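You operate a simulated robot arm through the tools that you are given. There is no shell and no other tool. Be economical: measure what you need, move in short steps, check, and stop when the job is done.

The job below is to be done with a simulated robot arm. You get a single attempt, and the scene is never put back.

Task
Put things in order on the top of the repack table. At the end: the green tin stands where the blue strap stood; the silver steel spool stands where the green tin stood; the black sensor stands where the silver steel spool stood; the blue strap stands on top of the orange cable spool; whatever was shut is shut again. Leave all else as you found it, and nothing knocked over.
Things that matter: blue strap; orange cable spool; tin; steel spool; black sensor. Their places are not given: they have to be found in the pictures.

It is judged by the outcome, as a careful person would: the job done as asked, and still so three seconds after it is handed in. It fails if anything else is knocked over, pushed out of place, dropped, spilled or broken.

Robot
A 6-joint arm with a two-finger parallel gripper, fixed in place. Base frame: the origin is at the foot of the arm, x ahead of it, y to its left, z up; the work surface is at about z = 85. Readings come in cm, degrees, newtons and seconds.
With the tool pointing down near the work surface it reaches from about 26 to 68 cm from the base axis. Its first joint turns from -66.0 to 66.0 degrees. Payload 2.9 kg.
The tool frame sits at the grasp point between the pads (the TCP): z along the fingers, y along the line on which they close. The tips reach 3 cm beyond it. Largest opening 11 cm; finger width 2, thickness 1; the body of the gripper, 4.8 by 11.2 cm, starts 5.5 cm behind the TCP.
Orientation is that of the tool frame in the base frame, as [roll, pitch, yaw] about the fixed x, y, z axes, in that order (R = Rz(yaw) Ry(pitch) Rx(roll)). With the fingers straight down and closing along the base's y, the tool's x points along the base's -x, its y along +y and its z along -z.

Tools
- The arm moves only by the tool jog_arm. Its argument "rows" is a list of rows, each a list of 7 numbers: the opening in per cent of the stroke, from 0 (shut) to 100 (fully open), then the shift along the tool's x, y, z in cm, then the turn, a rotation vector about the tool's x, y, z in degrees. In form: [[fingers, x, y, z, ax, ay, az], ...]. A call has 1 to 10 rows; each row is the pose to reach, as a shift and turn from the pose commanded when the call began, along the tool's axes at that moment. Rows are played at 5 a second. More than 5 cm and 8.6 degrees between two rows, or a gripper value outside its range, and nothing of the call is played. Where a pose cannot be reached the arm comes as near as it can. A force on the tool above 40 N (or 10 N above the force at the start of the call, whichever is more), or a blocked arm, ends the call early, and 0.2 s more pass. Each finger travels about 10.8 cm/s and halts on what it meets, pressing with about 24 N; the grip force reading is that of the motor and also rises with nothing between the fingers. The clock runs only during rows and for 0.2 s after the last one: add rows that repeat a pose to give the fingers time. The reply holds the time, the measured pose of the TCP, the force on the tool along the base axes, the opening and the grip force, in the units named above and with some noise.
- Cameras (640 x 400 px; columns grow to the right, rows downward): "scene" is fixed at [7.78, 42.64, 139.96]; the picture's right is [-0.78, -0.62, 0.00], its down [-0.27, 0.34, -0.90] and it looks along [0.56, -0.70, -0.43] (base axes); focal length 367 px, centre (320, 200). "wrist" rides on the gripper at [-3.6, 0, -5.7] in the tool frame; the picture's right is [0.00, -1.00, 0.00], its down [0.97, 0.00, -0.24] and it looks along [0.24, 0.00, 0.97] (tool axes); focal length 218 px, centre (320, 200).
- capture(camera): a new picture of that camera. It takes no simulated time.
- probe_pixels(camera, pixels): there is no depth. For up to 12 entries [column, row, z] of the newest picture of that camera ("zoom" is the newest enlarged one), the place [x, y] in the base frame at which the ray of that pixel passes the height z, good to about 0.2 cm. It takes no simulated time.
- close_up(camera, box): a new picture of the part [left, top, right, bottom] of that camera's present view, enlarged. It takes no simulated time.
- hand_in(): hands the job in; it is judged then, once.

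Work in short steps. Measure before you move; look again where a grasp or a placing could have gone wrong, and mend it. You have 80 turns and 46 pictures in all, those below and enlarged ones among them. Open the gripper and draw the arm clear of the work before you hand the job in, unless the task says otherwise; then end with one line.

The tools are called after "Request:" as name(argument=value, ...) on one line, values as JSON. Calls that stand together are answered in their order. jog_arm: Moves the arm, as the interface text tells. Its arguments: {"type":"object","properties":{"rows":{"type":"array","items":{"type":"array","items":{"type":"number"}}}},"required":["rows"]} The other tools are called the same way: capture (camera) takes a picture; probe_pixels (camera, pixels) gives the place at which the rays of pixels pass given heights; close_up (camera, box) takes an enlarged picture of a part of a camera's view; hand_in () hands the job in.

At the start:

```text
time_s: 0.0
position: [42.24, -15.43, 111.49]
orientation: [180.0, 0.1, -180.0]
force: [-0.2, -0.1, 0.7]
opening: 11.02
gripper_force: 0.1
```

scene: 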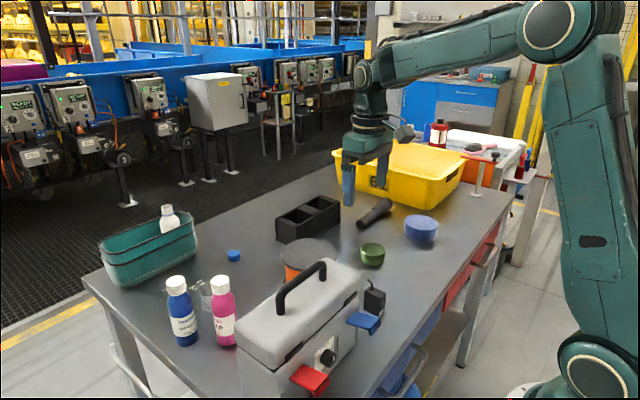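
wrist: 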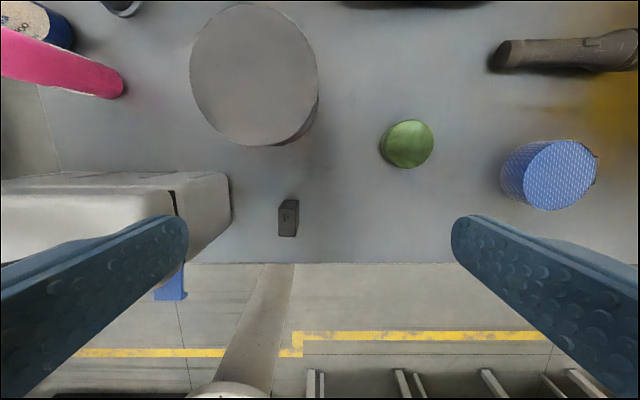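

I'll look closer at the table to find each object; the strap looks to be at scene (420,228), the tin at (372,254), and the sensor at (374,298).

Request:
close_up(camera="scene", box=[260, 180, 480, 320])

Request:
close_up(camera="scene", box=[80, 190, 400, 398])

```text
2.86 times, centred on (370, 250) of scene
```

zoom: 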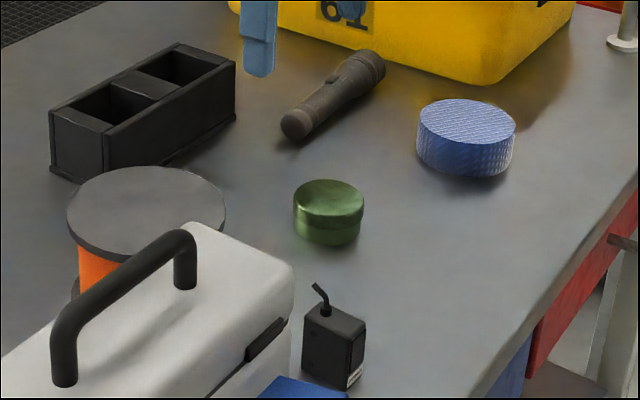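

```text
1.92 times, centred on (240, 294) of scene
```

zoom: 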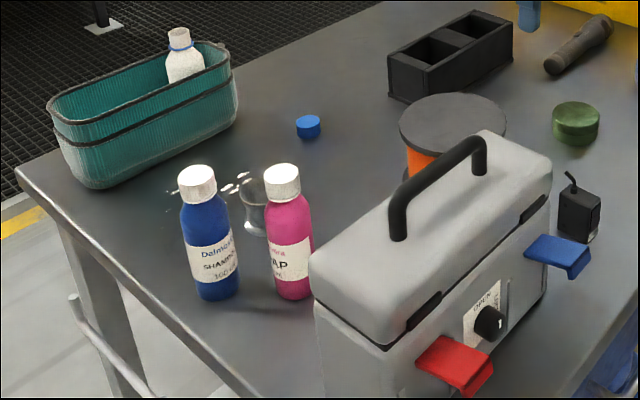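

The silver object behind the pink bottle, at scene about (205,297), is probably the steel spool. I'll get rough positions for all of them.

Request:
probe_pixels(camera="zoom", pixels=[[255, 232, 85], [250, 185, 89], [290, 295, 85], [218, 295, 85], [575, 110, 88], [580, 190, 91], [452, 118, 95], [308, 120, 87]])

Request:
probe_pixels(camera="wrist", pixels=[[410, 142, 88], [562, 174, 89], [288, 203, 92], [290, 237, 85], [253, 70, 95], [382, 150, 85], [297, 200, 92], [280, 236, 85], [298, 237, 85]])

```text
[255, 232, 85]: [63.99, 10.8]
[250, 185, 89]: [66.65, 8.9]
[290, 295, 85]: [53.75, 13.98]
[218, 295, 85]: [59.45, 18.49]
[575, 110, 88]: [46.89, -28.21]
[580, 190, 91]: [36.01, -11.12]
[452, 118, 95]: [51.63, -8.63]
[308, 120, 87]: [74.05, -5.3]
```

```text
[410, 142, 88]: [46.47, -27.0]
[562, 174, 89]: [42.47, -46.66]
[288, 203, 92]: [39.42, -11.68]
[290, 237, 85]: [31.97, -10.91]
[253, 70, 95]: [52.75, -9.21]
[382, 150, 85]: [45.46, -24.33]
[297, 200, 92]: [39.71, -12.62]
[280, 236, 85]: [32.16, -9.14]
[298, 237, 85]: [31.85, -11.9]
```

Next I'll raise the arm and move toward the spool so the wrist camera can see it from above.

Request:
jog_arm(rows=[[100, 0, 0, -4, 0, 0, 0], [100, -3, 3, -6, 0, 0, 0], [100, -6, 7, -6, 0, 0, 0], [100, -8, 11, -6, 0, 0, 0], [100, -10, 15, -6, 0, 0, 0], [100, -11, 19, -6, 0, 0, 0], [100, -11, 22, -6, 0, 0, 0], [100, -11, 22, -6, 0, 0, 0]])

Request:
capture(camera="wrist")

```text
time_s: 1.8
position: [53.3, 6.7, 117.46]
orientation: [-180.0, 0.0, 180.0]
force: [0.0, -0.6, -0.3]
opening: 10.99
gripper_force: 0.2
```

```text
41 pictures are left
```

wrist: 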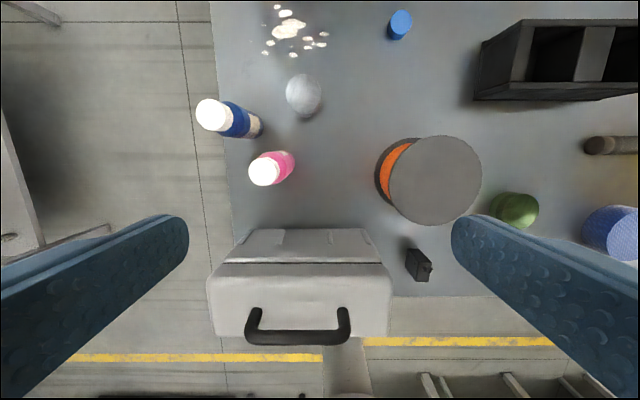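

The spool shows at wrist (304,96). I'll enlarge it and triangulate.

Request:
close_up(camera="wrist", box=[190, 50, 350, 200])

Request:
probe_pixels(camera="wrist", pixels=[[304, 92, 90], [304, 100, 85], [285, 165, 85], [264, 172, 103], [253, 126, 85], [211, 115, 103], [432, 180, 98], [514, 208, 88], [612, 228, 89], [418, 265, 92]])

Request:
close_up(camera="scene", box=[150, 250, 270, 350])

```text
2.67 times, centred on (270, 125) of wrist
```

zoom: 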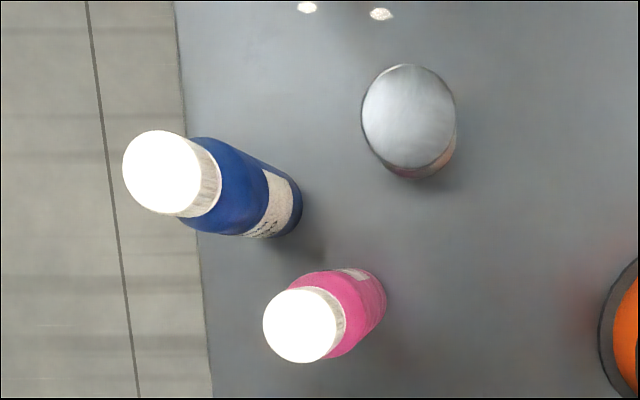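

```text
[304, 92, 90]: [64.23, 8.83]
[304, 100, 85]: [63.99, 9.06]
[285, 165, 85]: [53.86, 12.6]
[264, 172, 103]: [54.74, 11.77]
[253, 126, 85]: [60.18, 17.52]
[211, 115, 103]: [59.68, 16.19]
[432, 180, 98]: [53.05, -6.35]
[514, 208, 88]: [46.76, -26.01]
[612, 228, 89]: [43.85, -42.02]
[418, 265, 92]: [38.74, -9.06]
```

```text
4.00 times, centred on (210, 300) of scene
```

zoom: 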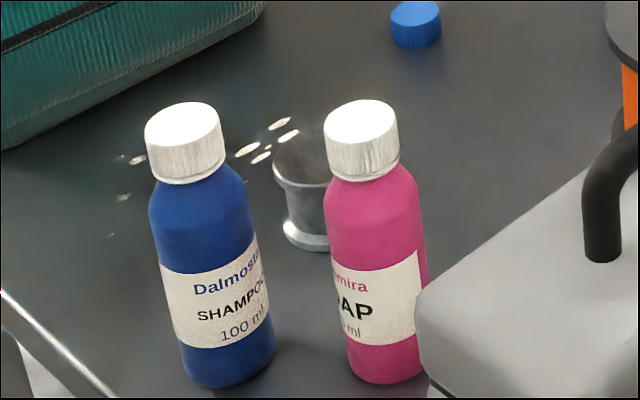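

I'll triangulate the heights by probing the same points from both cameras at two heights each.

Request:
probe_pixels(camera="zoom", pixels=[[272, 170, 90], [272, 170, 88], [283, 230, 85], [330, 247, 85], [312, 125, 90], [305, 160, 90], [385, 380, 85], [230, 384, 85]])

Request:
probe_pixels(camera="wrist", pixels=[[303, 93, 90], [303, 93, 92], [285.3, 92, 90], [321, 92, 90], [303, 74, 90], [435, 180, 94], [435, 180, 98], [390, 180, 96], [481, 180, 96], [435, 136, 96], [435, 226, 96]])

Request:
probe_pixels(camera="scene", pixels=[[310, 252, 94], [310, 252, 98], [310, 252, 96], [372, 250, 88], [372, 250, 90], [420, 224, 88], [420, 224, 90], [374, 293, 90], [374, 293, 92], [283, 248, 96], [338, 250, 96]])

```text
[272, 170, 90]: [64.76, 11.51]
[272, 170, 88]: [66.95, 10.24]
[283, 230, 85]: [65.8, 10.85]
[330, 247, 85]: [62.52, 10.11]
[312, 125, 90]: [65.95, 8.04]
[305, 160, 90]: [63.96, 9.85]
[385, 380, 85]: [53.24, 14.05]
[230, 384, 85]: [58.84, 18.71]
```

```text
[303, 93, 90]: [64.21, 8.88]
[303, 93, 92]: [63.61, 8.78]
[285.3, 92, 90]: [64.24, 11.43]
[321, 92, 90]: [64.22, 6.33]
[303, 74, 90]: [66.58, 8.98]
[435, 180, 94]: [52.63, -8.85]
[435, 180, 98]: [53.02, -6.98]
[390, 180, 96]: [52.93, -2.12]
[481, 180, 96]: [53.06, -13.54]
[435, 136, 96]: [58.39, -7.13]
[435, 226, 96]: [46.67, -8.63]
```

```text
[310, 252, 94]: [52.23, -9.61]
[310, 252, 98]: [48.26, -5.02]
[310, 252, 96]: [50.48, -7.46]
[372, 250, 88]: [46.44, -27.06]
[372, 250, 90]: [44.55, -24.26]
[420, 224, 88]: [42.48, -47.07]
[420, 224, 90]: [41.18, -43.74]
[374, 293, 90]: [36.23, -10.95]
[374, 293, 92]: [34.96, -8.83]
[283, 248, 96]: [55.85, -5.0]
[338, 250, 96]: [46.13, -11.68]
```

The orange spool top is near (52.4,-9) at z≈94 and the steel spool near (64.2,9.2). I'll go above the strap to see it from directly overhead.

Request:
jog_arm(rows=[[100, 0.9, -4.8, 0, 0, 0, 0], [100, 1.8, -9.6, 0, 0, 0, 0], [100, 2.7, -14.4, 0, 0, 0, 0], [100, 3.6, -19.2, 0, 0, 0, 0], [100, 4.5, -24, 0, 0, 0, 0], [100, 5.4, -28.8, 0, 0, 0, 0], [100, 6.3, -33.6, 0, 0, 0, 0], [100, 7.2, -38.4, 0, 0, 0, 0], [100, 8.1, -43.2, 0, 0, 0, 0], [100, 9, -48, 0, 0, 0, 0]])

Request:
jog_arm(rows=[[100, 0, -4.5, 0, 0, 0, 0], [100, 0, -4.5, 4, 0, 0, 0], [100, 0, -4.5, 4, 0, 0, 0]])

Request:
capture(camera="wrist")

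```text
time_s: 4.0
position: [44.01, -41.33, 117.47]
orientation: [-179.9, 0.1, 179.9]
force: [1.0, 0.1, 0.9]
opening: 10.99
gripper_force: 0.1
```

```text
time_s: 4.8
position: [43.44, -45.13, 113.03]
orientation: [-179.9, 0.0, 180.0]
force: [0.6, 0.2, 0.1]
opening: 10.99
gripper_force: 0.0
out of reach, approached as far as the arm can: row 1, 2, 3
```

```text
38 pictures are left
```

wrist: 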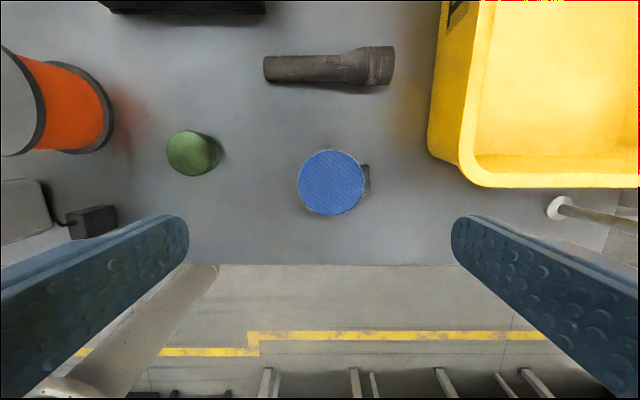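

The strap is at wrist (331,182), with a dark tab on its right side at (366,179). I'll zoom in and probe.

Request:
close_up(camera="wrist", box=[280, 130, 400, 230])

Request:
probe_pixels(camera="wrist", pixels=[[331, 182, 87], [331, 182, 89], [331, 182, 91], [297, 182, 89], [365, 182, 89], [331, 149, 89], [331, 215, 89], [190, 153, 88], [190, 153, 90], [166, 153, 88], [430, 152, 95], [467, 186, 95]])

```text
4.00 times, centred on (340, 180) of wrist
```

zoom: 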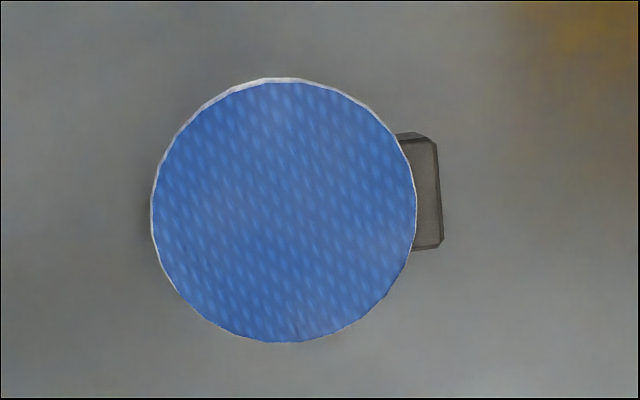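

```text
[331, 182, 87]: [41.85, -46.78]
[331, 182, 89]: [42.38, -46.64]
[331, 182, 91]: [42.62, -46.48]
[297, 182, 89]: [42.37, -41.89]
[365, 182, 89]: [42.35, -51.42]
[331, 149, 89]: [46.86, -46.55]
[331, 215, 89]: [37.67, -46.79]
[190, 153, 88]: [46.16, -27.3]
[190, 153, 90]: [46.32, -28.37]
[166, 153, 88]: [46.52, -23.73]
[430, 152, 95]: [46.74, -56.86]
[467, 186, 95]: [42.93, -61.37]
```

The strap is about 9.2 cm across and 3.3 cm tall, centred near (42.3,-46.7), with a buckle on its -y side. I'll rotate the tool +60° about its z so the fingers miss the buckle, and come lower.

Request:
jog_arm(rows=[[100, 0.3, 0, 1.5, 0, 0, 7.5], [100, 0.5, -0.2, 3, 0, 0, 15], [100, 0.8, -0.4, 4.5, 0, 0, 22.5], [100, 1, -0.6, 6, 0, 0, 30], [100, 1.2, -0.8, 7.5, 0, 0, 37.5], [100, 1.4, -1, 9, 0, 0, 45], [100, 1.4, -1, 10.5, 0, 0, 52.5], [100, 1.4, -1, 12, 0, 0, 60], [100, 1.4, -1, 12, 0, 0, 60]])

Request:
capture(camera="wrist")

```text
time_s: 6.8
position: [42.14, -46.2, 100.96]
orientation: [-179.9, -0.1, 120.0]
force: [-0.2, 0.3, -0.8]
opening: 10.99
gripper_force: 0.0
```

```text
36 pictures are left
```

wrist: 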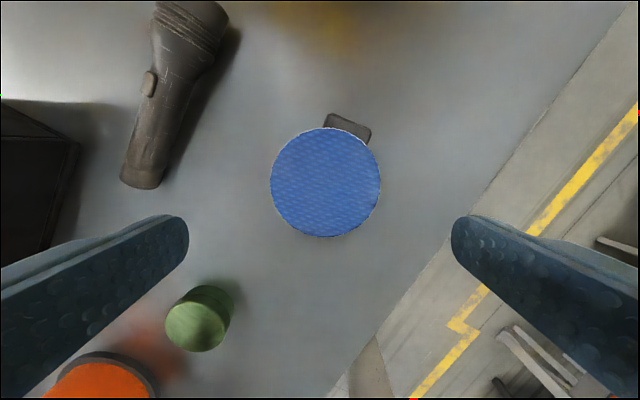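

The strap is centred at (325,182) in this view; I'll probe its centre and edges, along with the tin.

Request:
probe_pixels(camera="wrist", pixels=[[325, 182, 88.3], [270, 182, 88.3], [381, 182, 88.3], [325, 128, 88.3], [325, 237, 88.3], [320, 200, 85], [194, 328, 88.5], [164, 328, 88.5], [194, 350, 88.5], [145, 188, 87]])

```text
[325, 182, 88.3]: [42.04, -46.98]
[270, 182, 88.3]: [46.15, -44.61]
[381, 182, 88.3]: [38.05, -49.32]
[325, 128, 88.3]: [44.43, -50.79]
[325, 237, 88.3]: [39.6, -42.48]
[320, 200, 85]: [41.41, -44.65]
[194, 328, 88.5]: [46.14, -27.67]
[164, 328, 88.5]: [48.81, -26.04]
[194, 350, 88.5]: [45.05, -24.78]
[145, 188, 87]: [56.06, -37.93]
```

The strap centre is (42.08,-46.9). I'll align to it and descend to z≈88.8 with the fingers open.

Request:
jog_arm(rows=[[100, -0.58, -0.4, 3, 0, 0, 0], [100, -0.58, -0.4, 7, 0, 0, 0], [100, -0.58, -0.4, 10, 0, 0, 0], [100, -0.58, -0.4, 12.1, 0, 0, 0], [100, -0.58, -0.4, 12.1, 0, 0, 0]])

Request:
capture(camera="wrist")

```text
time_s: 8.0
position: [42.05, -46.67, 88.94]
orientation: [179.9, 0.0, 120.0]
force: [0.4, -0.1, 0.0]
opening: 11.0
gripper_force: 0.1
```

```text
35 pictures are left
```

wrist: 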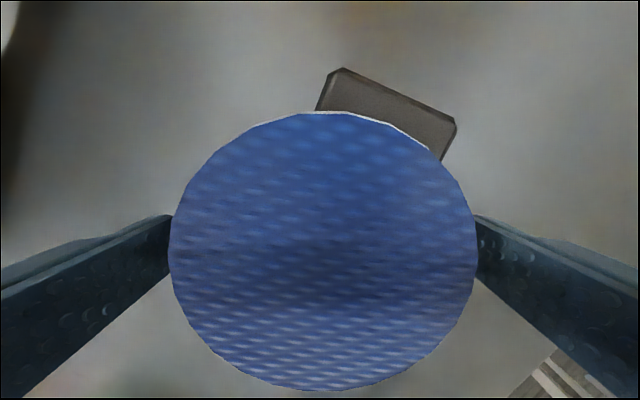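

The fingers straddle the strap symmetrically. I'll close and read the opening.

Request:
jog_arm(rows=[[80, 0, 0, 0, 0, 0, 0], [60, 0, 0, 0, 0, 0, 0], [50, 0, 0, 0, 0, 0, 0]])

Request:
jog_arm(rows=[[50, 0, 0, -2, 0, 0, 0], [50, 0, 0, -5, 0, 0, 0], [50, 0, 0, -5, 0, 0, 0]])

Request:
capture(camera="wrist")

```text
time_s: 8.8
position: [42.05, -46.72, 88.87]
orientation: [180.0, 0.0, 120.0]
force: [-0.7, -1.1, -0.2]
opening: 9.3
gripper_force: 23.8
```

```text
time_s: 9.6
position: [41.96, -46.74, 93.9]
orientation: [180.0, 0.0, 119.9]
force: [0.7, -0.1, -3.2]
opening: 9.27
gripper_force: 24.1
```

```text
34 pictures are left
```

wrist: 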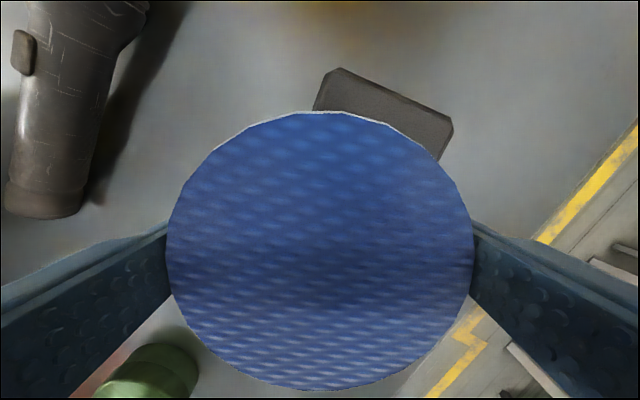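

The strap is held, with its bottom about 3.9 cm below the TCP. I'll lift to z≈106 and carry it over the orange spool.

Request:
jog_arm(rows=[[50, 0, 0, -4, 0, 0, 0], [50, 0, 0, -8, 0, 0, 0], [50, 2.2, 2.2, -11, 0, 0, 0], [50, 5.5, 5.5, -12, 0, 0, 0], [50, 8.8, 8.9, -12, 0, 0, 0], [50, 12.2, 12.3, -12, 0, 0, 0], [50, 15.6, 15.7, -12, 0, 0, 0], [50, 19, 19.1, -12, 0, 0, 0], [50, 22.4, 22.5, -12, 0, 0, 0], [50, 25.5, 25.8, -12, 0, 0, 0]])

Request:
jog_arm(rows=[[50, 1.84, 2.04, 0, 0, 0, 0], [50, 1.84, 2.04, 2, 0, 0, 0], [50, 1.84, 2.04, 2, 0, 0, 0]])

Request:
capture(camera="scene")

```text
time_s: 11.8
position: [51.63, -11.57, 105.87]
orientation: [-180.0, 0.0, 119.9]
force: [0.7, 0.0, -2.7]
opening: 9.26
gripper_force: 23.8
```

```text
time_s: 12.6
position: [52.54, -9.05, 103.98]
orientation: [180.0, -0.1, 120.0]
force: [0.5, 0.4, -2.1]
opening: 9.21
gripper_force: 23.9
```

```text
33 pictures are left
```

scene: 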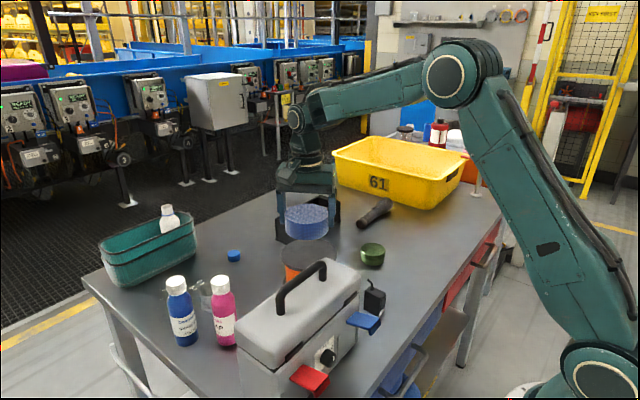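

The strap hangs over the spool and looks aligned. I'll lower it gently, watching the force.

Request:
jog_arm(rows=[[50, 0, 0, 2, 0, 0, 0], [50, 0, 0, 4, 0, 0, 0], [50, 0, 0, 5, 0, 0, 0], [50, 0, 0, 5.4, 0, 0, 0], [50, 0, 0, 5.6, 0, 0, 0], [50, 0, 0, 5.6, 0, 0, 0]])

Request:
close_up(camera="scene", box=[250, 170, 370, 290])

```text
time_s: 14.0
position: [52.45, -9.18, 98.27]
orientation: [180.0, 0.0, 120.0]
force: [-0.1, 0.2, -2.2]
opening: 9.25
gripper_force: 24.1
```

```text
3.33 times, centred on (310, 230) of scene
```

zoom: 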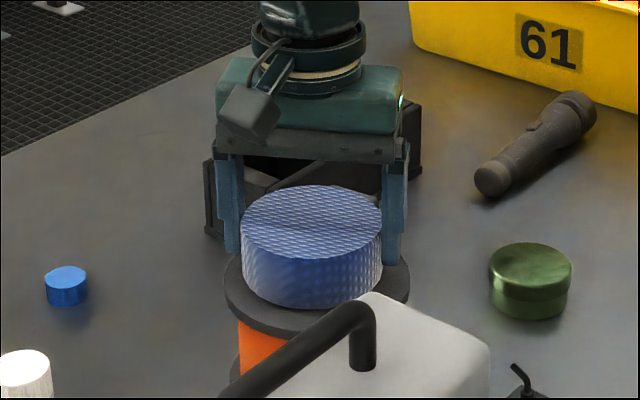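

It's very close and the force is still -2 N. I'll step down slowly to find contact.

Request:
jog_arm(rows=[[50, 0, 0, 0.12, 0, 0, 0], [50, 0, 0, 0.24, 0, 0, 0], [50, 0, 0, 0.36, 0, 0, 0], [50, 0, 0, 0.36, 0, 0, 0]])

```text
time_s: 15.0
position: [52.38, -9.15, 97.95]
orientation: [-180.0, 0.0, 120.0]
force: [0.2, 0.9, -2.6]
opening: 9.23
gripper_force: 23.6
```

Request:
jog_arm(rows=[[50, 0, 0, 0.1, 0, 0, 0], [50, 0, 0, 0.2, 0, 0, 0], [50, 0, 0, 0.3, 0, 0, 0], [50, 0, 0, 0.3, 0, 0, 0]])

```text
time_s: 16.0
position: [52.54, -9.2, 97.9]
orientation: [179.9, 0.2, 120.0]
force: [-4.8, -0.4, 26.5]
opening: 9.24
gripper_force: 23.8
```

That's contact (26 N). I'll ease up slightly, open and withdraw.

Request:
jog_arm(rows=[[50, 0, 0, -0.2, 0, 0, 0], [50, 0, 0, -0.2, 0, 0, 0]])

Request:
jog_arm(rows=[[90, 0, 0, 0, 0, 0, 0], [100, 0, 0, 0, 0, 0, 0], [100, 0, 0, 0, 0, 0, 0]])

Request:
jog_arm(rows=[[100, 0, 0, -2, 0, 0, 0], [100, 0, 0, -5, 0, 0, 0], [100, 0, 0, -9, 0, 0, 0], [100, 0, 0, -12, 0, 0, 0], [100, 0, 0, -12, 0, 0, 0]])

Request:
capture(camera="wrist")

Request:
close_up(camera="scene", box=[240, 190, 400, 320])

```text
time_s: 16.6
position: [52.58, -9.22, 97.79]
orientation: [179.9, 0.1, 120.0]
force: [-0.7, -2.6, 18.3]
opening: 9.23
gripper_force: 24.5
```

```text
time_s: 17.4
position: [52.38, -9.09, 97.87]
orientation: [179.9, 0.0, 120.0]
force: [-0.1, -0.4, -0.1]
opening: 11.0
gripper_force: 0.0
```

```text
time_s: 18.6
position: [52.44, -9.17, 109.92]
orientation: [179.9, 0.0, 119.8]
force: [-0.5, 0.5, -0.4]
opening: 11.02
gripper_force: 0.0
```

```text
31 pictures are left
```

wrist: 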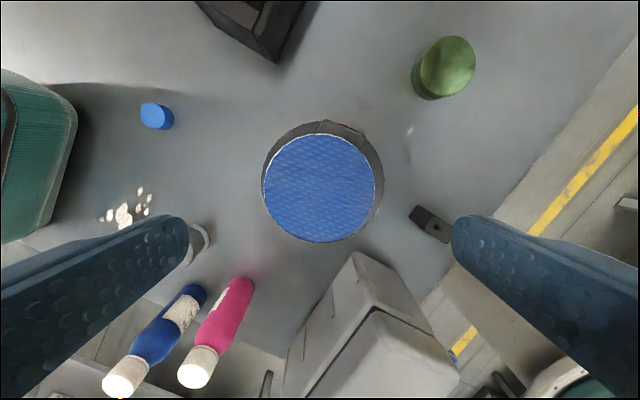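

```text
3.08 times, centred on (320, 255) of scene
```

zoom: 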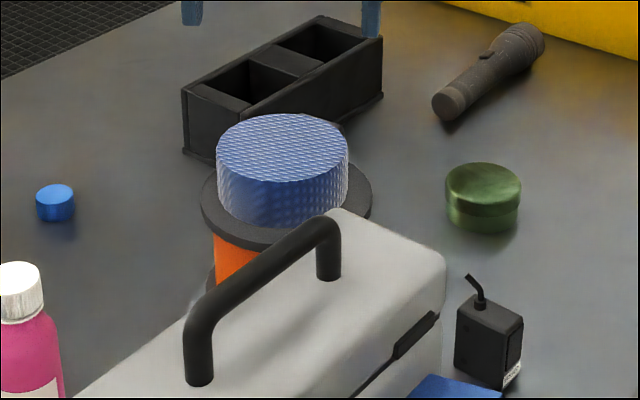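

The strap sits squarely on the spool. Next is the tin, which I place near (46.4,-27); I'll move above it.

Request:
jog_arm(rows=[[100, -3, -3.5, 0, 0, 0, 0], [100, -6, -7, 0, 0, 0, 0], [100, -9, -10.5, 0, 0, 0, 0], [100, -12.4, -14.1, 0, 0, 0, 0], [100, -12.4, -14.1, 4, 0, 0, 0], [100, -12.4, -14.1, 8, 0, 0, 0], [100, -12.4, -14.1, 8, 0, 0, 0]])

Request:
capture(camera="wrist")

```text
time_s: 20.2
position: [46.43, -26.82, 101.71]
orientation: [180.0, 0.0, 120.0]
force: [-0.1, 0.6, 0.7]
opening: 10.99
gripper_force: 0.0
```

```text
29 pictures are left
```

wrist: 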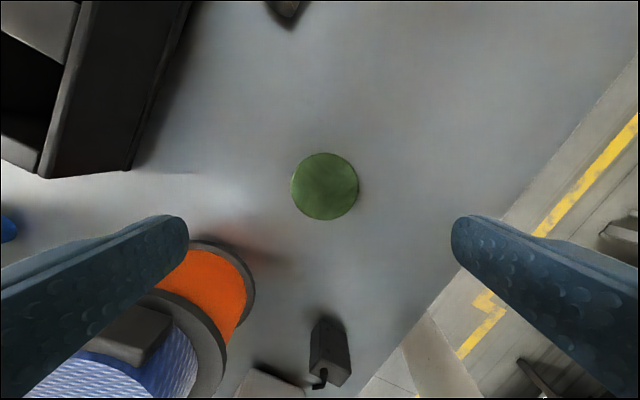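

The tin is centred at (325,187); I'll probe it for position.

Request:
probe_pixels(camera="wrist", pixels=[[325, 187, 88], [325, 187, 89], [291, 187, 88.5], [359, 187, 88.5], [325, 153, 88.5], [325, 220, 88.5], [311, 330, 85], [330, 345, 90], [349, 372, 90]])

```text
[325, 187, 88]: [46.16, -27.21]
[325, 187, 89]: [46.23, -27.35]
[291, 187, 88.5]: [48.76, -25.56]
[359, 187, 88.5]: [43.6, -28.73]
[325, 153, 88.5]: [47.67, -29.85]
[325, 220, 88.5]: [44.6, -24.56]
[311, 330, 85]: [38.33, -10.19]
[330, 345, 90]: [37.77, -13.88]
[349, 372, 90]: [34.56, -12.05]
```

The tin's centre is about (46.17,-27.2), 6 cm across. I'll align, descend and grip.

Request:
jog_arm(rows=[[100, -0.2, -0.41, 4, 0, 0, 0], [100, -0.2, -0.41, 8, 0, 0, 0], [100, -0.2, -0.41, 11, 0, 0, 0], [100, -0.2, -0.41, 13, 0, 0, 0], [100, -0.2, -0.41, 13, 0, 0, 0], [70, -0.2, -0.41, 13, 0, 0, 0], [50, -0.2, -0.41, 13, 0, 0, 0], [30, -0.2, -0.41, 13, 0, 0, 0], [30, -0.2, -0.41, 13, 0, 0, 0]])

Request:
jog_arm(rows=[[30, 0, 0, -2, 0, 0, 0], [30, 0, 0, -5, 0, 0, 0], [30, 0, 0, -5, 0, 0, 0]])

Request:
capture(camera="wrist")

```text
time_s: 22.2
position: [46.22, -27.18, 88.99]
orientation: [-180.0, 0.0, 120.0]
force: [-0.1, -0.3, -0.4]
opening: 6.18
gripper_force: 23.5
```

```text
time_s: 23.0
position: [46.11, -27.27, 93.93]
orientation: [-180.0, 0.0, 120.1]
force: [0.0, 0.8, -1.3]
opening: 6.19
gripper_force: 24.2
```

```text
28 pictures are left
```

wrist: 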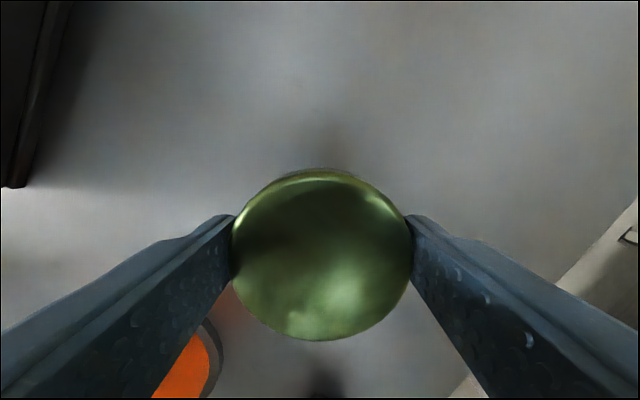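

The tin is held. I'll carry it to the strap's old place at (42.06,-46.8).

Request:
jog_arm(rows=[[30, -3, -2.7, -1, 0, 0, 0], [30, -6, -5.4, -1, 0, 0, 0], [30, -9, -8.1, -1, 0, 0, 0], [30, -12, -10.8, -1, 0, 0, 0], [30, -14.9, -13.3, -1, 0, 0, 0], [30, -14.9, -13.3, 2, 0, 0, 0], [30, -14.9, -13.3, 4, 0, 0, 0], [30, -14.9, -13.3, 4.7, 0, 0, 0], [30, -14.9, -13.3, 4.7, 0, 0, 0]])

```text
time_s: 25.0
position: [42.17, -46.93, 89.2]
orientation: [180.0, 0.0, 120.0]
force: [0.4, -0.7, -0.5]
opening: 6.17
gripper_force: 24.5
```

Next I'll lower the last few millimetres until contact.

Request:
jog_arm(rows=[[30, 0, 0.0, 0.1, 0, 0, 0], [30, 0.1, 0, 0.2, 0, 0, 0], [30, 0.1, 0, 0.28, 0, 0, 0], [30, 0.1, 0, 0.28, 0, 0, 0]])

```text
time_s: 26.0
position: [42.08, -46.72, 88.98]
orientation: [-180.0, 0.0, 120.0]
force: [0.0, 0.0, 0.8]
opening: 6.15
gripper_force: 23.7
```

It's just touching. I'll release, rise and check.

Request:
jog_arm(rows=[[30, 0, 0, 0.05, 0, 0, 0], [60, 0, 0, 0.05, 0, 0, 0], [90, 0, 0, 0.05, 0, 0, 0], [100, 0, 0, 0.05, 0, 0, 0], [100, 0, 0, -4, 0, 0, 0], [100, 0, 0, -8, 0, 0, 0], [100, 0, 0, -12, 0, 0, 0], [100, 0, 0, -12, 0, 0, 0]])

Request:
capture(camera="wrist")

```text
time_s: 27.8
position: [42.09, -46.9, 100.96]
orientation: [-179.9, -0.1, 120.0]
force: [-0.2, 0.1, -0.5]
opening: 11.0
gripper_force: 0.1
```

```text
27 pictures are left
```

wrist: 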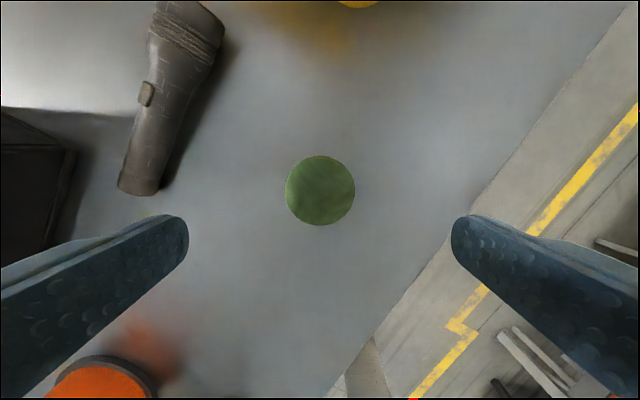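

The tin stands in the strap's place. Next is the steel spool near (64.2,9); I'll travel at z≈107 past the strap and rotate so the fingers close parallel to the row of bottles.

Request:
jog_arm(rows=[[100, 2.9, 3.7, -1, 0, 0, -1.7], [100, 5.9, 7.4, -2, 0, 0, -3.4], [100, 8.8, 11.1, -3, 0, 0, -5.1], [100, 11.8, 14.8, -4, 0, 0, -6.8], [100, 14.7, 18.5, -5, 0, 0, -8.5], [100, 17.7, 22.2, -6, 0, 0, -10.2], [100, 20.6, 25.9, -6, 0, 0, -11.9], [100, 23.6, 29.6, -6, 0, 0, -13.6], [100, 26.5, 33.3, -6, 0, 0, -15.3], [100, 29.5, 37, -6, 0, 0, -17.4]])

```text
time_s: 30.0
position: [59.37, -2.61, 106.83]
orientation: [180.0, 0.0, 137.4]
force: [-0.7, -0.3, 0.1]
opening: 10.97
gripper_force: 0.1
```

Now I'll cover the rest of the way to a point above the spool, at z≈102.

Request:
jog_arm(rows=[[100, 1.4, 3.8, 1.5, 0, 0, 0], [100, 2.8, 7.6, 3, 0, 0, 0], [100, 4.3, 11.5, 5, 0, 0, 0], [100, 4.3, 11.5, 5, 0, 0, 0]])

Request:
capture(camera="wrist")

```text
time_s: 31.0
position: [63.91, 8.67, 101.98]
orientation: [179.9, 0.0, 137.3]
force: [-0.4, -0.3, 0.4]
opening: 11.0
gripper_force: 0.0
```

```text
26 pictures are left
```

wrist: 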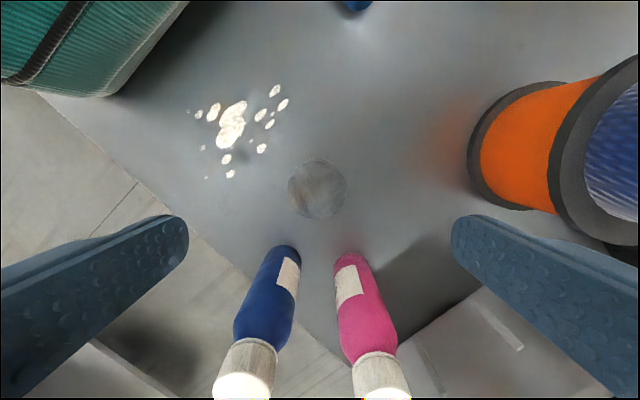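

The spool is centred at (317,188); I'll probe the centre and edges.

Request:
probe_pixels(camera="wrist", pixels=[[317, 188, 88.5], [317, 188, 90.5], [288, 188, 89.5], [347, 188, 89.5], [317, 158, 89.5], [317, 218, 89.5], [287, 250, 85], [350, 258, 85], [230, 174, 85], [261, 148, 85]])

Request:
close_up(camera="scene", box=[150, 230, 290, 340])

```text
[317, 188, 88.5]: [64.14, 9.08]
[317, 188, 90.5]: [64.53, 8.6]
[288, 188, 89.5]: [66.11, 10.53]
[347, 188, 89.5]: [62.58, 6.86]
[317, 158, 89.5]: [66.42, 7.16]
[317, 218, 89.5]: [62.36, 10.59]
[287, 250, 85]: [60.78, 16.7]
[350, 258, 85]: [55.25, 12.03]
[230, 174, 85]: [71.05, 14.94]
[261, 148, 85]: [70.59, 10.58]
```

```text
3.64 times, centred on (220, 285) of scene
```

zoom: 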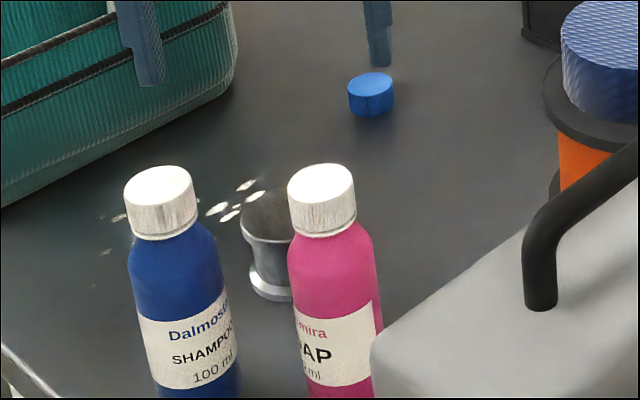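

The spool is 5 cm across, centred at (64.35,8.85), top ≈90. I'll align and descend.

Request:
jog_arm(rows=[[100, -0.16, 0.42, 3, 0, 0, 0], [100, -0.16, 0.42, 6, 0, 0, 0], [100, -0.16, 0.42, 8, 0, 0, 0], [100, -0.16, 0.42, 8, 0, 0, 0]])

Request:
capture(camera="wrist")

Request:
capture(camera="scene")

```text
time_s: 32.0
position: [64.49, 8.8, 93.91]
orientation: [-180.0, 0.0, 137.5]
force: [0.9, -0.4, 0.0]
opening: 10.98
gripper_force: 0.1
```

```text
24 pictures are left
```

wrist: 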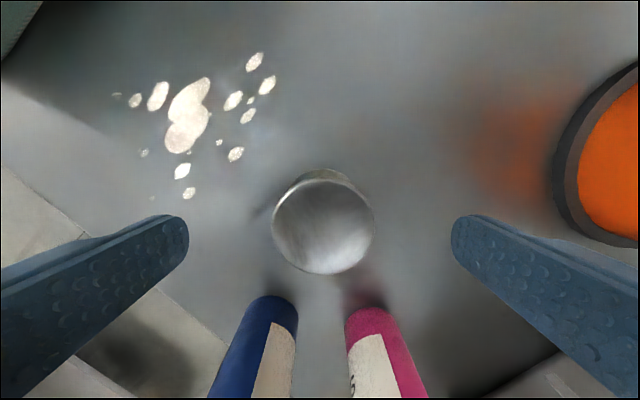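

```text
23 pictures are left
```

scene: 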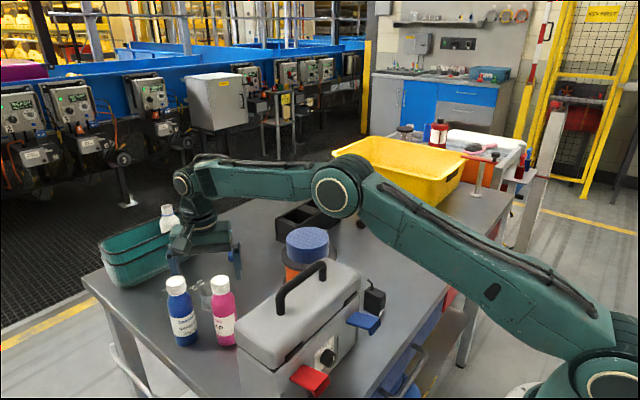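

The spool is centred between the fingers, and the forearm clears the toolbox handle by about 10 cm. I'll descend the last 5 cm and grip.

Request:
jog_arm(rows=[[100, 0, 0, 2, 0, 0, 0], [100, 0, 0, 4, 0, 0, 0], [100, 0, 0, 5, 0, 0, 0], [100, 0, 0, 5, 0, 0, 0]])

Request:
jog_arm(rows=[[75, 0, 0, 0, 0, 0, 0], [50, 0, 0, 0, 0, 0, 0], [30, 0, 0, 0, 0, 0, 0], [20, 0, 0, 0, 0, 0, 0], [20, 0, 0, 0, 0, 0, 0]])

Request:
jog_arm(rows=[[20, 0, 0, -2, 0, 0, 0], [20, 0, 0, -5, 0, 0, 0], [20, 0, 0, -5, 0, 0, 0]])

Request:
capture(camera="wrist")

```text
time_s: 33.0
position: [64.32, 8.92, 88.81]
orientation: [179.9, 0.0, 137.5]
force: [0.1, -0.1, 0.8]
opening: 11.0
gripper_force: 0.0
```

```text
time_s: 34.2
position: [64.28, 8.87, 88.84]
orientation: [-180.0, 0.1, 137.5]
force: [0.6, 0.4, -0.1]
opening: 5.08
gripper_force: 23.7
```

```text
time_s: 35.0
position: [64.3, 8.89, 93.9]
orientation: [-180.0, 0.0, 137.4]
force: [0.1, 0.5, -2.3]
opening: 5.1
gripper_force: 24.0
```

```text
22 pictures are left
```

wrist: 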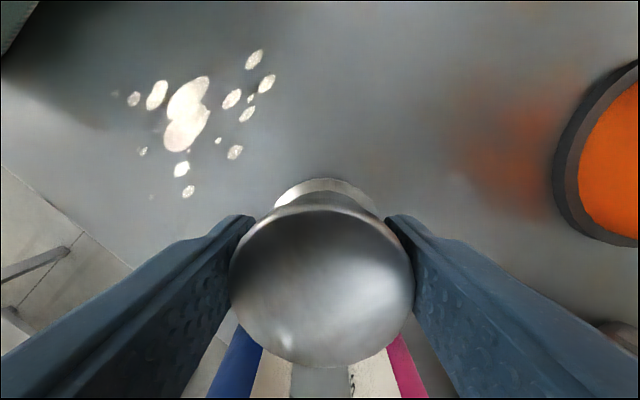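

The steel spool is held. I'll carry it at z≈105, over and past the strap, to the tin's old place at (46.2,-27.2).

Request:
jog_arm(rows=[[20, 0, 0, -4.5, 0, 0, 0], [20, -1, -3.2, -7.5, 0, 0, 0], [20, -2, -7, -10, 0, 0, 0], [20, -3.2, -11.3, -11.5, 0, 0, 0], [20, -4.5, -15.8, -11.5, 0, 0, 0], [20, -5.8, -20.4, -11.5, 0, 0, 0], [20, -7.1, -25, -11.5, 0, 0, 0], [20, -8.4, -29.6, -11.5, 0, 0, 0], [20, -9.8, -34.2, -11.5, 0, 0, 0], [20, -11.1, -38.8, -11.5, 0, 0, 0]])

Request:
jog_arm(rows=[[20, 0, 0, 0, 0, 0, 0]])

```text
time_s: 37.2
position: [46.3, -27.12, 105.26]
orientation: [179.9, 0.0, 137.5]
force: [-0.1, -0.1, -1.4]
opening: 5.11
gripper_force: 24.2
```

```text
time_s: 37.6
position: [46.31, -27.17, 105.3]
orientation: [180.0, -0.1, 137.4]
force: [0.2, 0.3, -2.7]
opening: 5.09
gripper_force: 24.2
```

I'm on position, so I'll lower to just above the table.

Request:
jog_arm(rows=[[20, 0.07, -0.07, 4, 0, 0, 0], [20, 0.07, -0.07, 8, 0, 0, 0], [20, 0.07, -0.07, 12, 0, 0, 0], [20, 0.07, -0.07, 15, 0, 0, 0], [20, 0.07, -0.07, 16.1, 0, 0, 0], [20, 0.07, -0.07, 16.3, 0, 0, 0], [20, 0.07, -0.07, 16.45, 0, 0, 0], [20, 0.07, -0.07, 16.45, 0, 0, 0]])

```text
time_s: 39.4
position: [46.15, -27.2, 88.96]
orientation: [179.9, 0.0, 137.4]
force: [-0.2, 0.0, -1.8]
opening: 5.11
gripper_force: 24.6
```

A little lower now, feeling for contact.

Request:
jog_arm(rows=[[20, 0, 0, 0.07, 0, 0, 0], [20, 0, 0, 0.14, 0, 0, 0], [20, 0, 0, 0.14, 0, 0, 0]])

```text
time_s: 40.2
position: [46.28, -27.26, 88.91]
orientation: [180.0, 0.0, 137.5]
force: [-4.1, 0.9, 9.3]
opening: 5.09
gripper_force: 24.2
```

The spool touches the table (9 N). I'll ease off, release, rise and look.

Request:
jog_arm(rows=[[20, 0, 0, -0.06, 0, 0, 0], [50, 0, 0, -0.06, 0, 0, 0], [80, 0, 0, -0.06, 0, 0, 0], [100, 0, 0, -0.06, 0, 0, 0], [100, 0, 0, -4, 0, 0, 0], [100, 0, 0, -8, 0, 0, 0], [100, 0, 0, -12, 0, 0, 0], [100, 0, 0, -16, 0, 0, 0], [100, 0, 0, -16, 0, 0, 0]])

Request:
capture(camera="wrist")

```text
time_s: 42.2
position: [46.15, -27.18, 104.76]
orientation: [180.0, -0.1, 137.4]
force: [0.6, 0.2, -0.2]
opening: 11.01
gripper_force: 0.0
```

```text
21 pictures are left
```

wrist: 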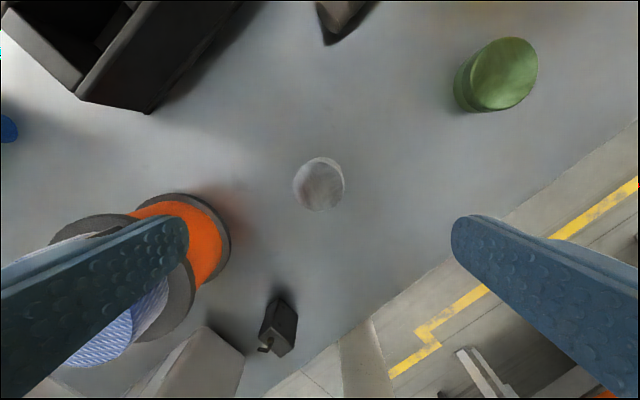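

The spool stands in the tin's place. I'll move over the sensor next (roughly (36,-11)), staying high and rotating to yaw 180 to get an axis-aligned view.

Request:
jog_arm(rows=[[100, 2.6, 0.8, -1, 0, 0, -7.1], [100, 5.2, 1.6, -2, 0, 0, -14.2], [100, 7.8, 2.4, -3, 0, 0, -21.3], [100, 10.4, 3.2, -3, 0, 0, -28.4], [100, 13, 4, -3, 0, 0, -35.5], [100, 14.5, 4.5, -3, 0, 0, -42.6], [100, 14.5, 4.5, -3, 0, 0, -42.6]])

Request:
capture(camera="wrist")

Request:
close_up(camera="scene", box=[310, 250, 430, 350])

```text
time_s: 43.8
position: [38.54, -14.1, 107.72]
orientation: [-179.9, 0.1, -180.0]
force: [-0.6, -0.7, 0.3]
opening: 10.99
gripper_force: 0.0
```

```text
20 pictures are left
```

wrist: 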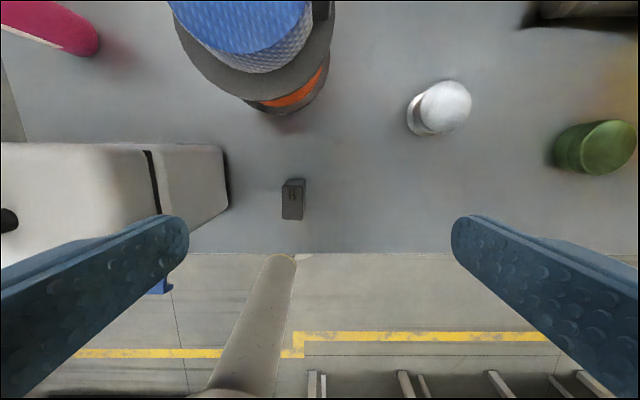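

```text
4.00 times, centred on (370, 300) of scene
```

zoom: 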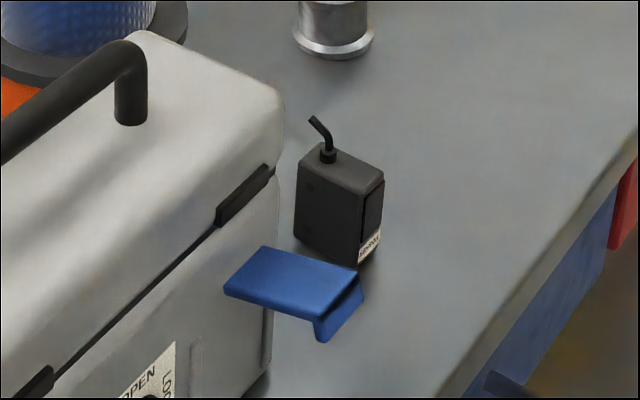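

The sensor is at wrist (293,198), and the toolbox's right side is around (228,205). I'll zoom in and probe both.

Request:
close_up(camera="wrist", box=[200, 140, 360, 240])

Request:
probe_pixels(camera="wrist", pixels=[[294, 185, 89.5], [282, 184, 89.5], [306, 179, 89.5], [283, 219, 85], [302, 220, 85], [228, 205, 97], [222, 146, 102], [160, 290, 95]])

```text
4.00 times, centred on (280, 190) of wrist
```

zoom: 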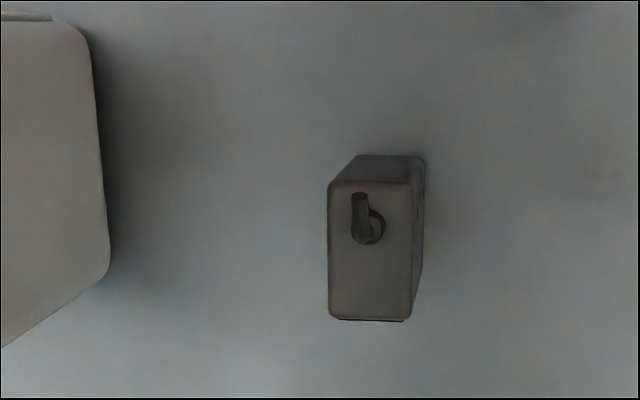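

```text
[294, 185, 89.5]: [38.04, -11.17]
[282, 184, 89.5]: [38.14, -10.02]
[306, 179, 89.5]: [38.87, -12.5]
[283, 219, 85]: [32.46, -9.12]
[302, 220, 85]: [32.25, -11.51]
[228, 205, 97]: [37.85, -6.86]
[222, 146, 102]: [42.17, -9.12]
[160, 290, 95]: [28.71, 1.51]
```

The sensor is about 3.8 (x) × 2.3 (y) × 5.2 cm, centred at about (36.05,-11.07), and the toolbox side is at y≈-1.9. I'll close along y with a reduced opening, stopping at z≈99 to check alignment.

Request:
jog_arm(rows=[[80, 1.2, 1.5, 0, 0, 0, 0], [65, 2.5, 3.03, 2, 0, 0, 0], [65, 2.5, 3.03, 6, 0, 0, 0], [65, 2.5, 3.03, 8.5, 0, 0, 0], [65, 2.5, 3.03, 8.5, 0, 0, 0]])

Request:
capture(camera="wrist")

```text
time_s: 45.0
position: [36.02, -11.11, 99.24]
orientation: [-180.0, 0.0, -180.0]
force: [-0.3, 0.9, -1.0]
opening: 7.14
gripper_force: 0.0
```

```text
17 pictures are left
```

wrist: 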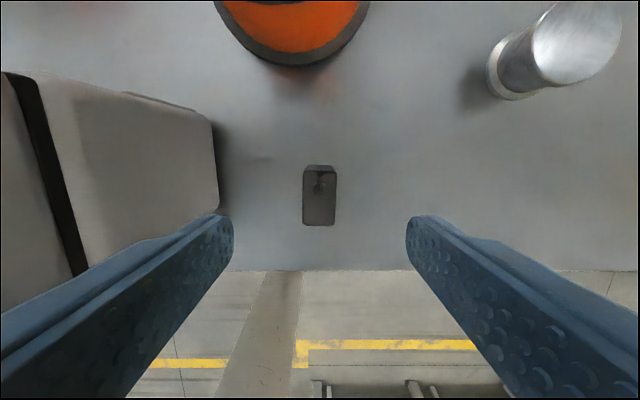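

The sensor is centred at (319,198) and square to the fingers. I'll descend, grip and lift.

Request:
jog_arm(rows=[[65, 0, 0, 4, 0, 0, 0], [65, 0, 0, 8, 0, 0, 0], [65, 0, 0, 9.7, 0, 0, 0], [65, 0, 0, 9.7, 0, 0, 0], [45, 0, 0, 9.7, 0, 0, 0], [25, 0, 0, 9.7, 0, 0, 0], [10, 0, 0, 9.7, 0, 0, 0], [5, 0, 0, 9.7, 0, 0, 0], [5, 0, 0, 9.7, 0, 0, 0]])

Request:
jog_arm(rows=[[5, 0, 0, -3, 0, 0, 0], [5, 0, 0, -7, 0, 0, 0], [5, 0, 0, -11, 0, 0, 0], [5, 0, 0, -15, 0, 0, 0], [5, 0, 0, -15, 0, 0, 0]])

Request:
capture(camera="wrist")

```text
time_s: 47.0
position: [36.05, -11.03, 89.71]
orientation: [180.0, 0.0, 180.0]
force: [0.2, -0.2, -0.1]
opening: 2.33
gripper_force: 23.9
```

```text
time_s: 48.2
position: [35.93, -11.02, 104.65]
orientation: [180.0, 0.0, 180.0]
force: [0.6, 0.2, -0.7]
opening: 2.33
gripper_force: 24.4
```

```text
16 pictures are left
```

wrist: 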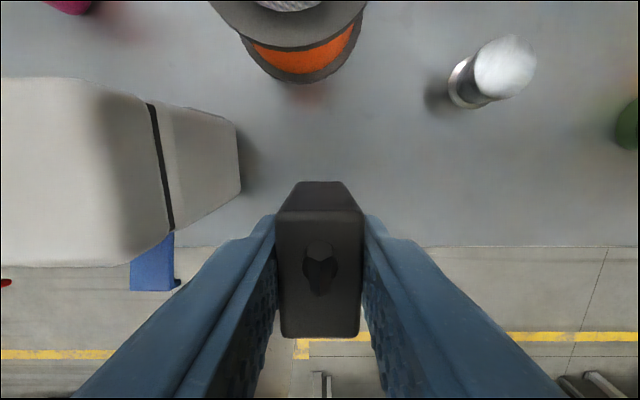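

The sensor is held (2.33 cm). I'll carry it at z≈110, clear of the strap and toolbox, to the steel spool's old place at (64.3,8.9).

Request:
jog_arm(rows=[[5, 0, 0, -3, 0, 0, 0], [5, -2, 1.4, -6, 0, 0, 0], [5, -5.9, 4.1, -6, 0, 0, 0], [5, -9.8, 6.9, -6, 0, 0, 0], [5, -13.6, 9.6, -6, 0, 0, 0], [5, -17.5, 12.3, -6, 0, 0, 0], [5, -21.3, 15, -6, 0, 0, 0], [5, -24.6, 17.3, -4.5, 0, 0, 0], [5, -27, 18.9, -2, 0, 0, 0], [5, -28.4, 19.9, 0, 0, 0, 0]])

Request:
capture(camera="wrist")

```text
time_s: 50.4
position: [64.32, 8.86, 104.62]
orientation: [180.0, 0.0, -180.0]
force: [-0.8, 0.1, -0.2]
opening: 2.32
gripper_force: 24.2
```

```text
15 pictures are left
```

wrist: 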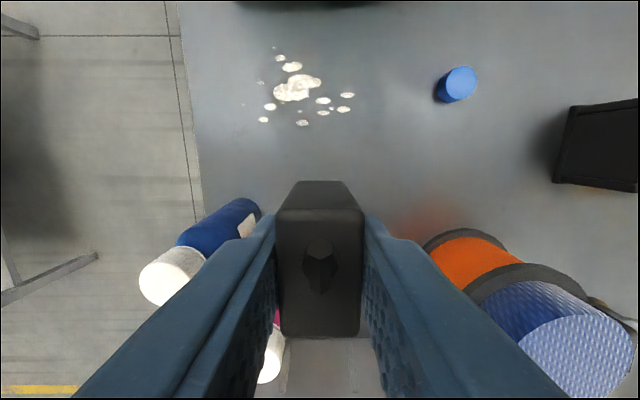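

The sensor is over the spot, but at yaw 180 the gripper body would pass within about 1 cm of the blue bottle. I'll rotate 20° to widen that gap, then lower partway.

Request:
jog_arm(rows=[[5, 0, 0, 0, 0, 0, 7], [5, 0, 0, 0, 0, 0, 14], [5, 0, 0, 0, 0, 0, 20], [5, 0, 0, 3, 0, 0, 20], [5, 0, 0, 3, 0, 0, 20]])

Request:
capture(camera="wrist")

Request:
close_up(camera="scene", box=[130, 200, 290, 350])

```text
time_s: 51.6
position: [64.41, 8.79, 101.55]
orientation: [-179.9, 0.0, 160.0]
force: [-0.2, 0.1, -1.1]
opening: 2.33
gripper_force: 24.0
```

```text
14 pictures are left
```

wrist: 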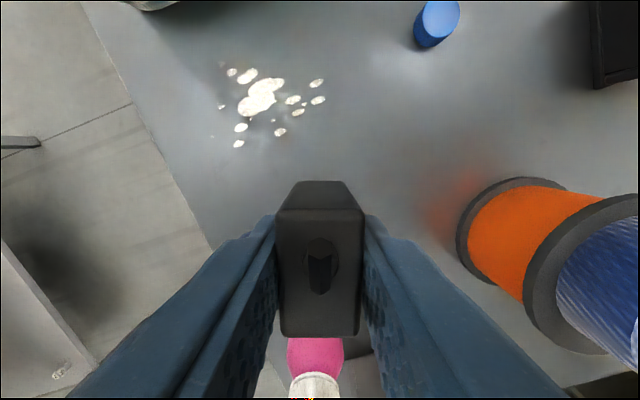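

```text
2.67 times, centred on (210, 275) of scene
```

zoom: 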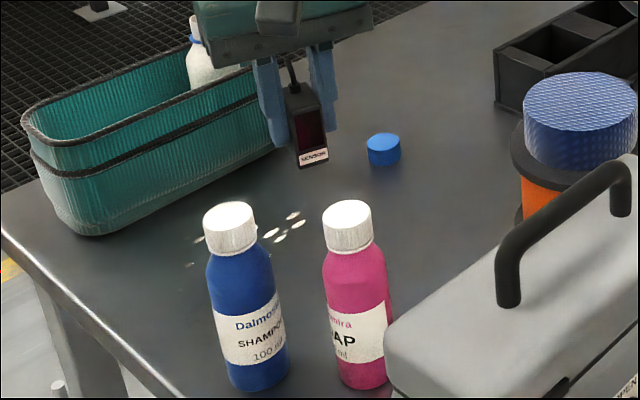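

It's clear of the bottles. I'll lower to just above the table.

Request:
jog_arm(rows=[[5, 0, 0, 4, 0, 0, 0], [5, 0, 0, 8, 0, 0, 0], [5, 0, 0, 10.5, 0, 0, 0], [5, 0, 0, 11.4, 0, 0, 0], [5, 0, 0, 11.7, 0, 0, 0], [5, 0, 0, 11.8, 0, 0, 0], [5, 0, 0, 11.8, 0, 0, 0]])

```text
time_s: 53.2
position: [64.38, 8.89, 89.62]
orientation: [179.9, 0.1, 160.1]
force: [1.1, 0.2, -1.5]
opening: 2.36
gripper_force: 24.5
```

Now I'll feel for contact in tiny steps.

Request:
jog_arm(rows=[[5, 0, 0, 0.08, 0, 0, 0], [5, 0, 0, 0.16, 0, 0, 0], [5, 0, 0, 0.16, 0, 0, 0]])

```text
time_s: 54.0
position: [64.36, 8.78, 89.57]
orientation: [-180.0, 0.0, 160.0]
force: [-0.7, -0.8, 2.6]
opening: 2.35
gripper_force: 24.2
```

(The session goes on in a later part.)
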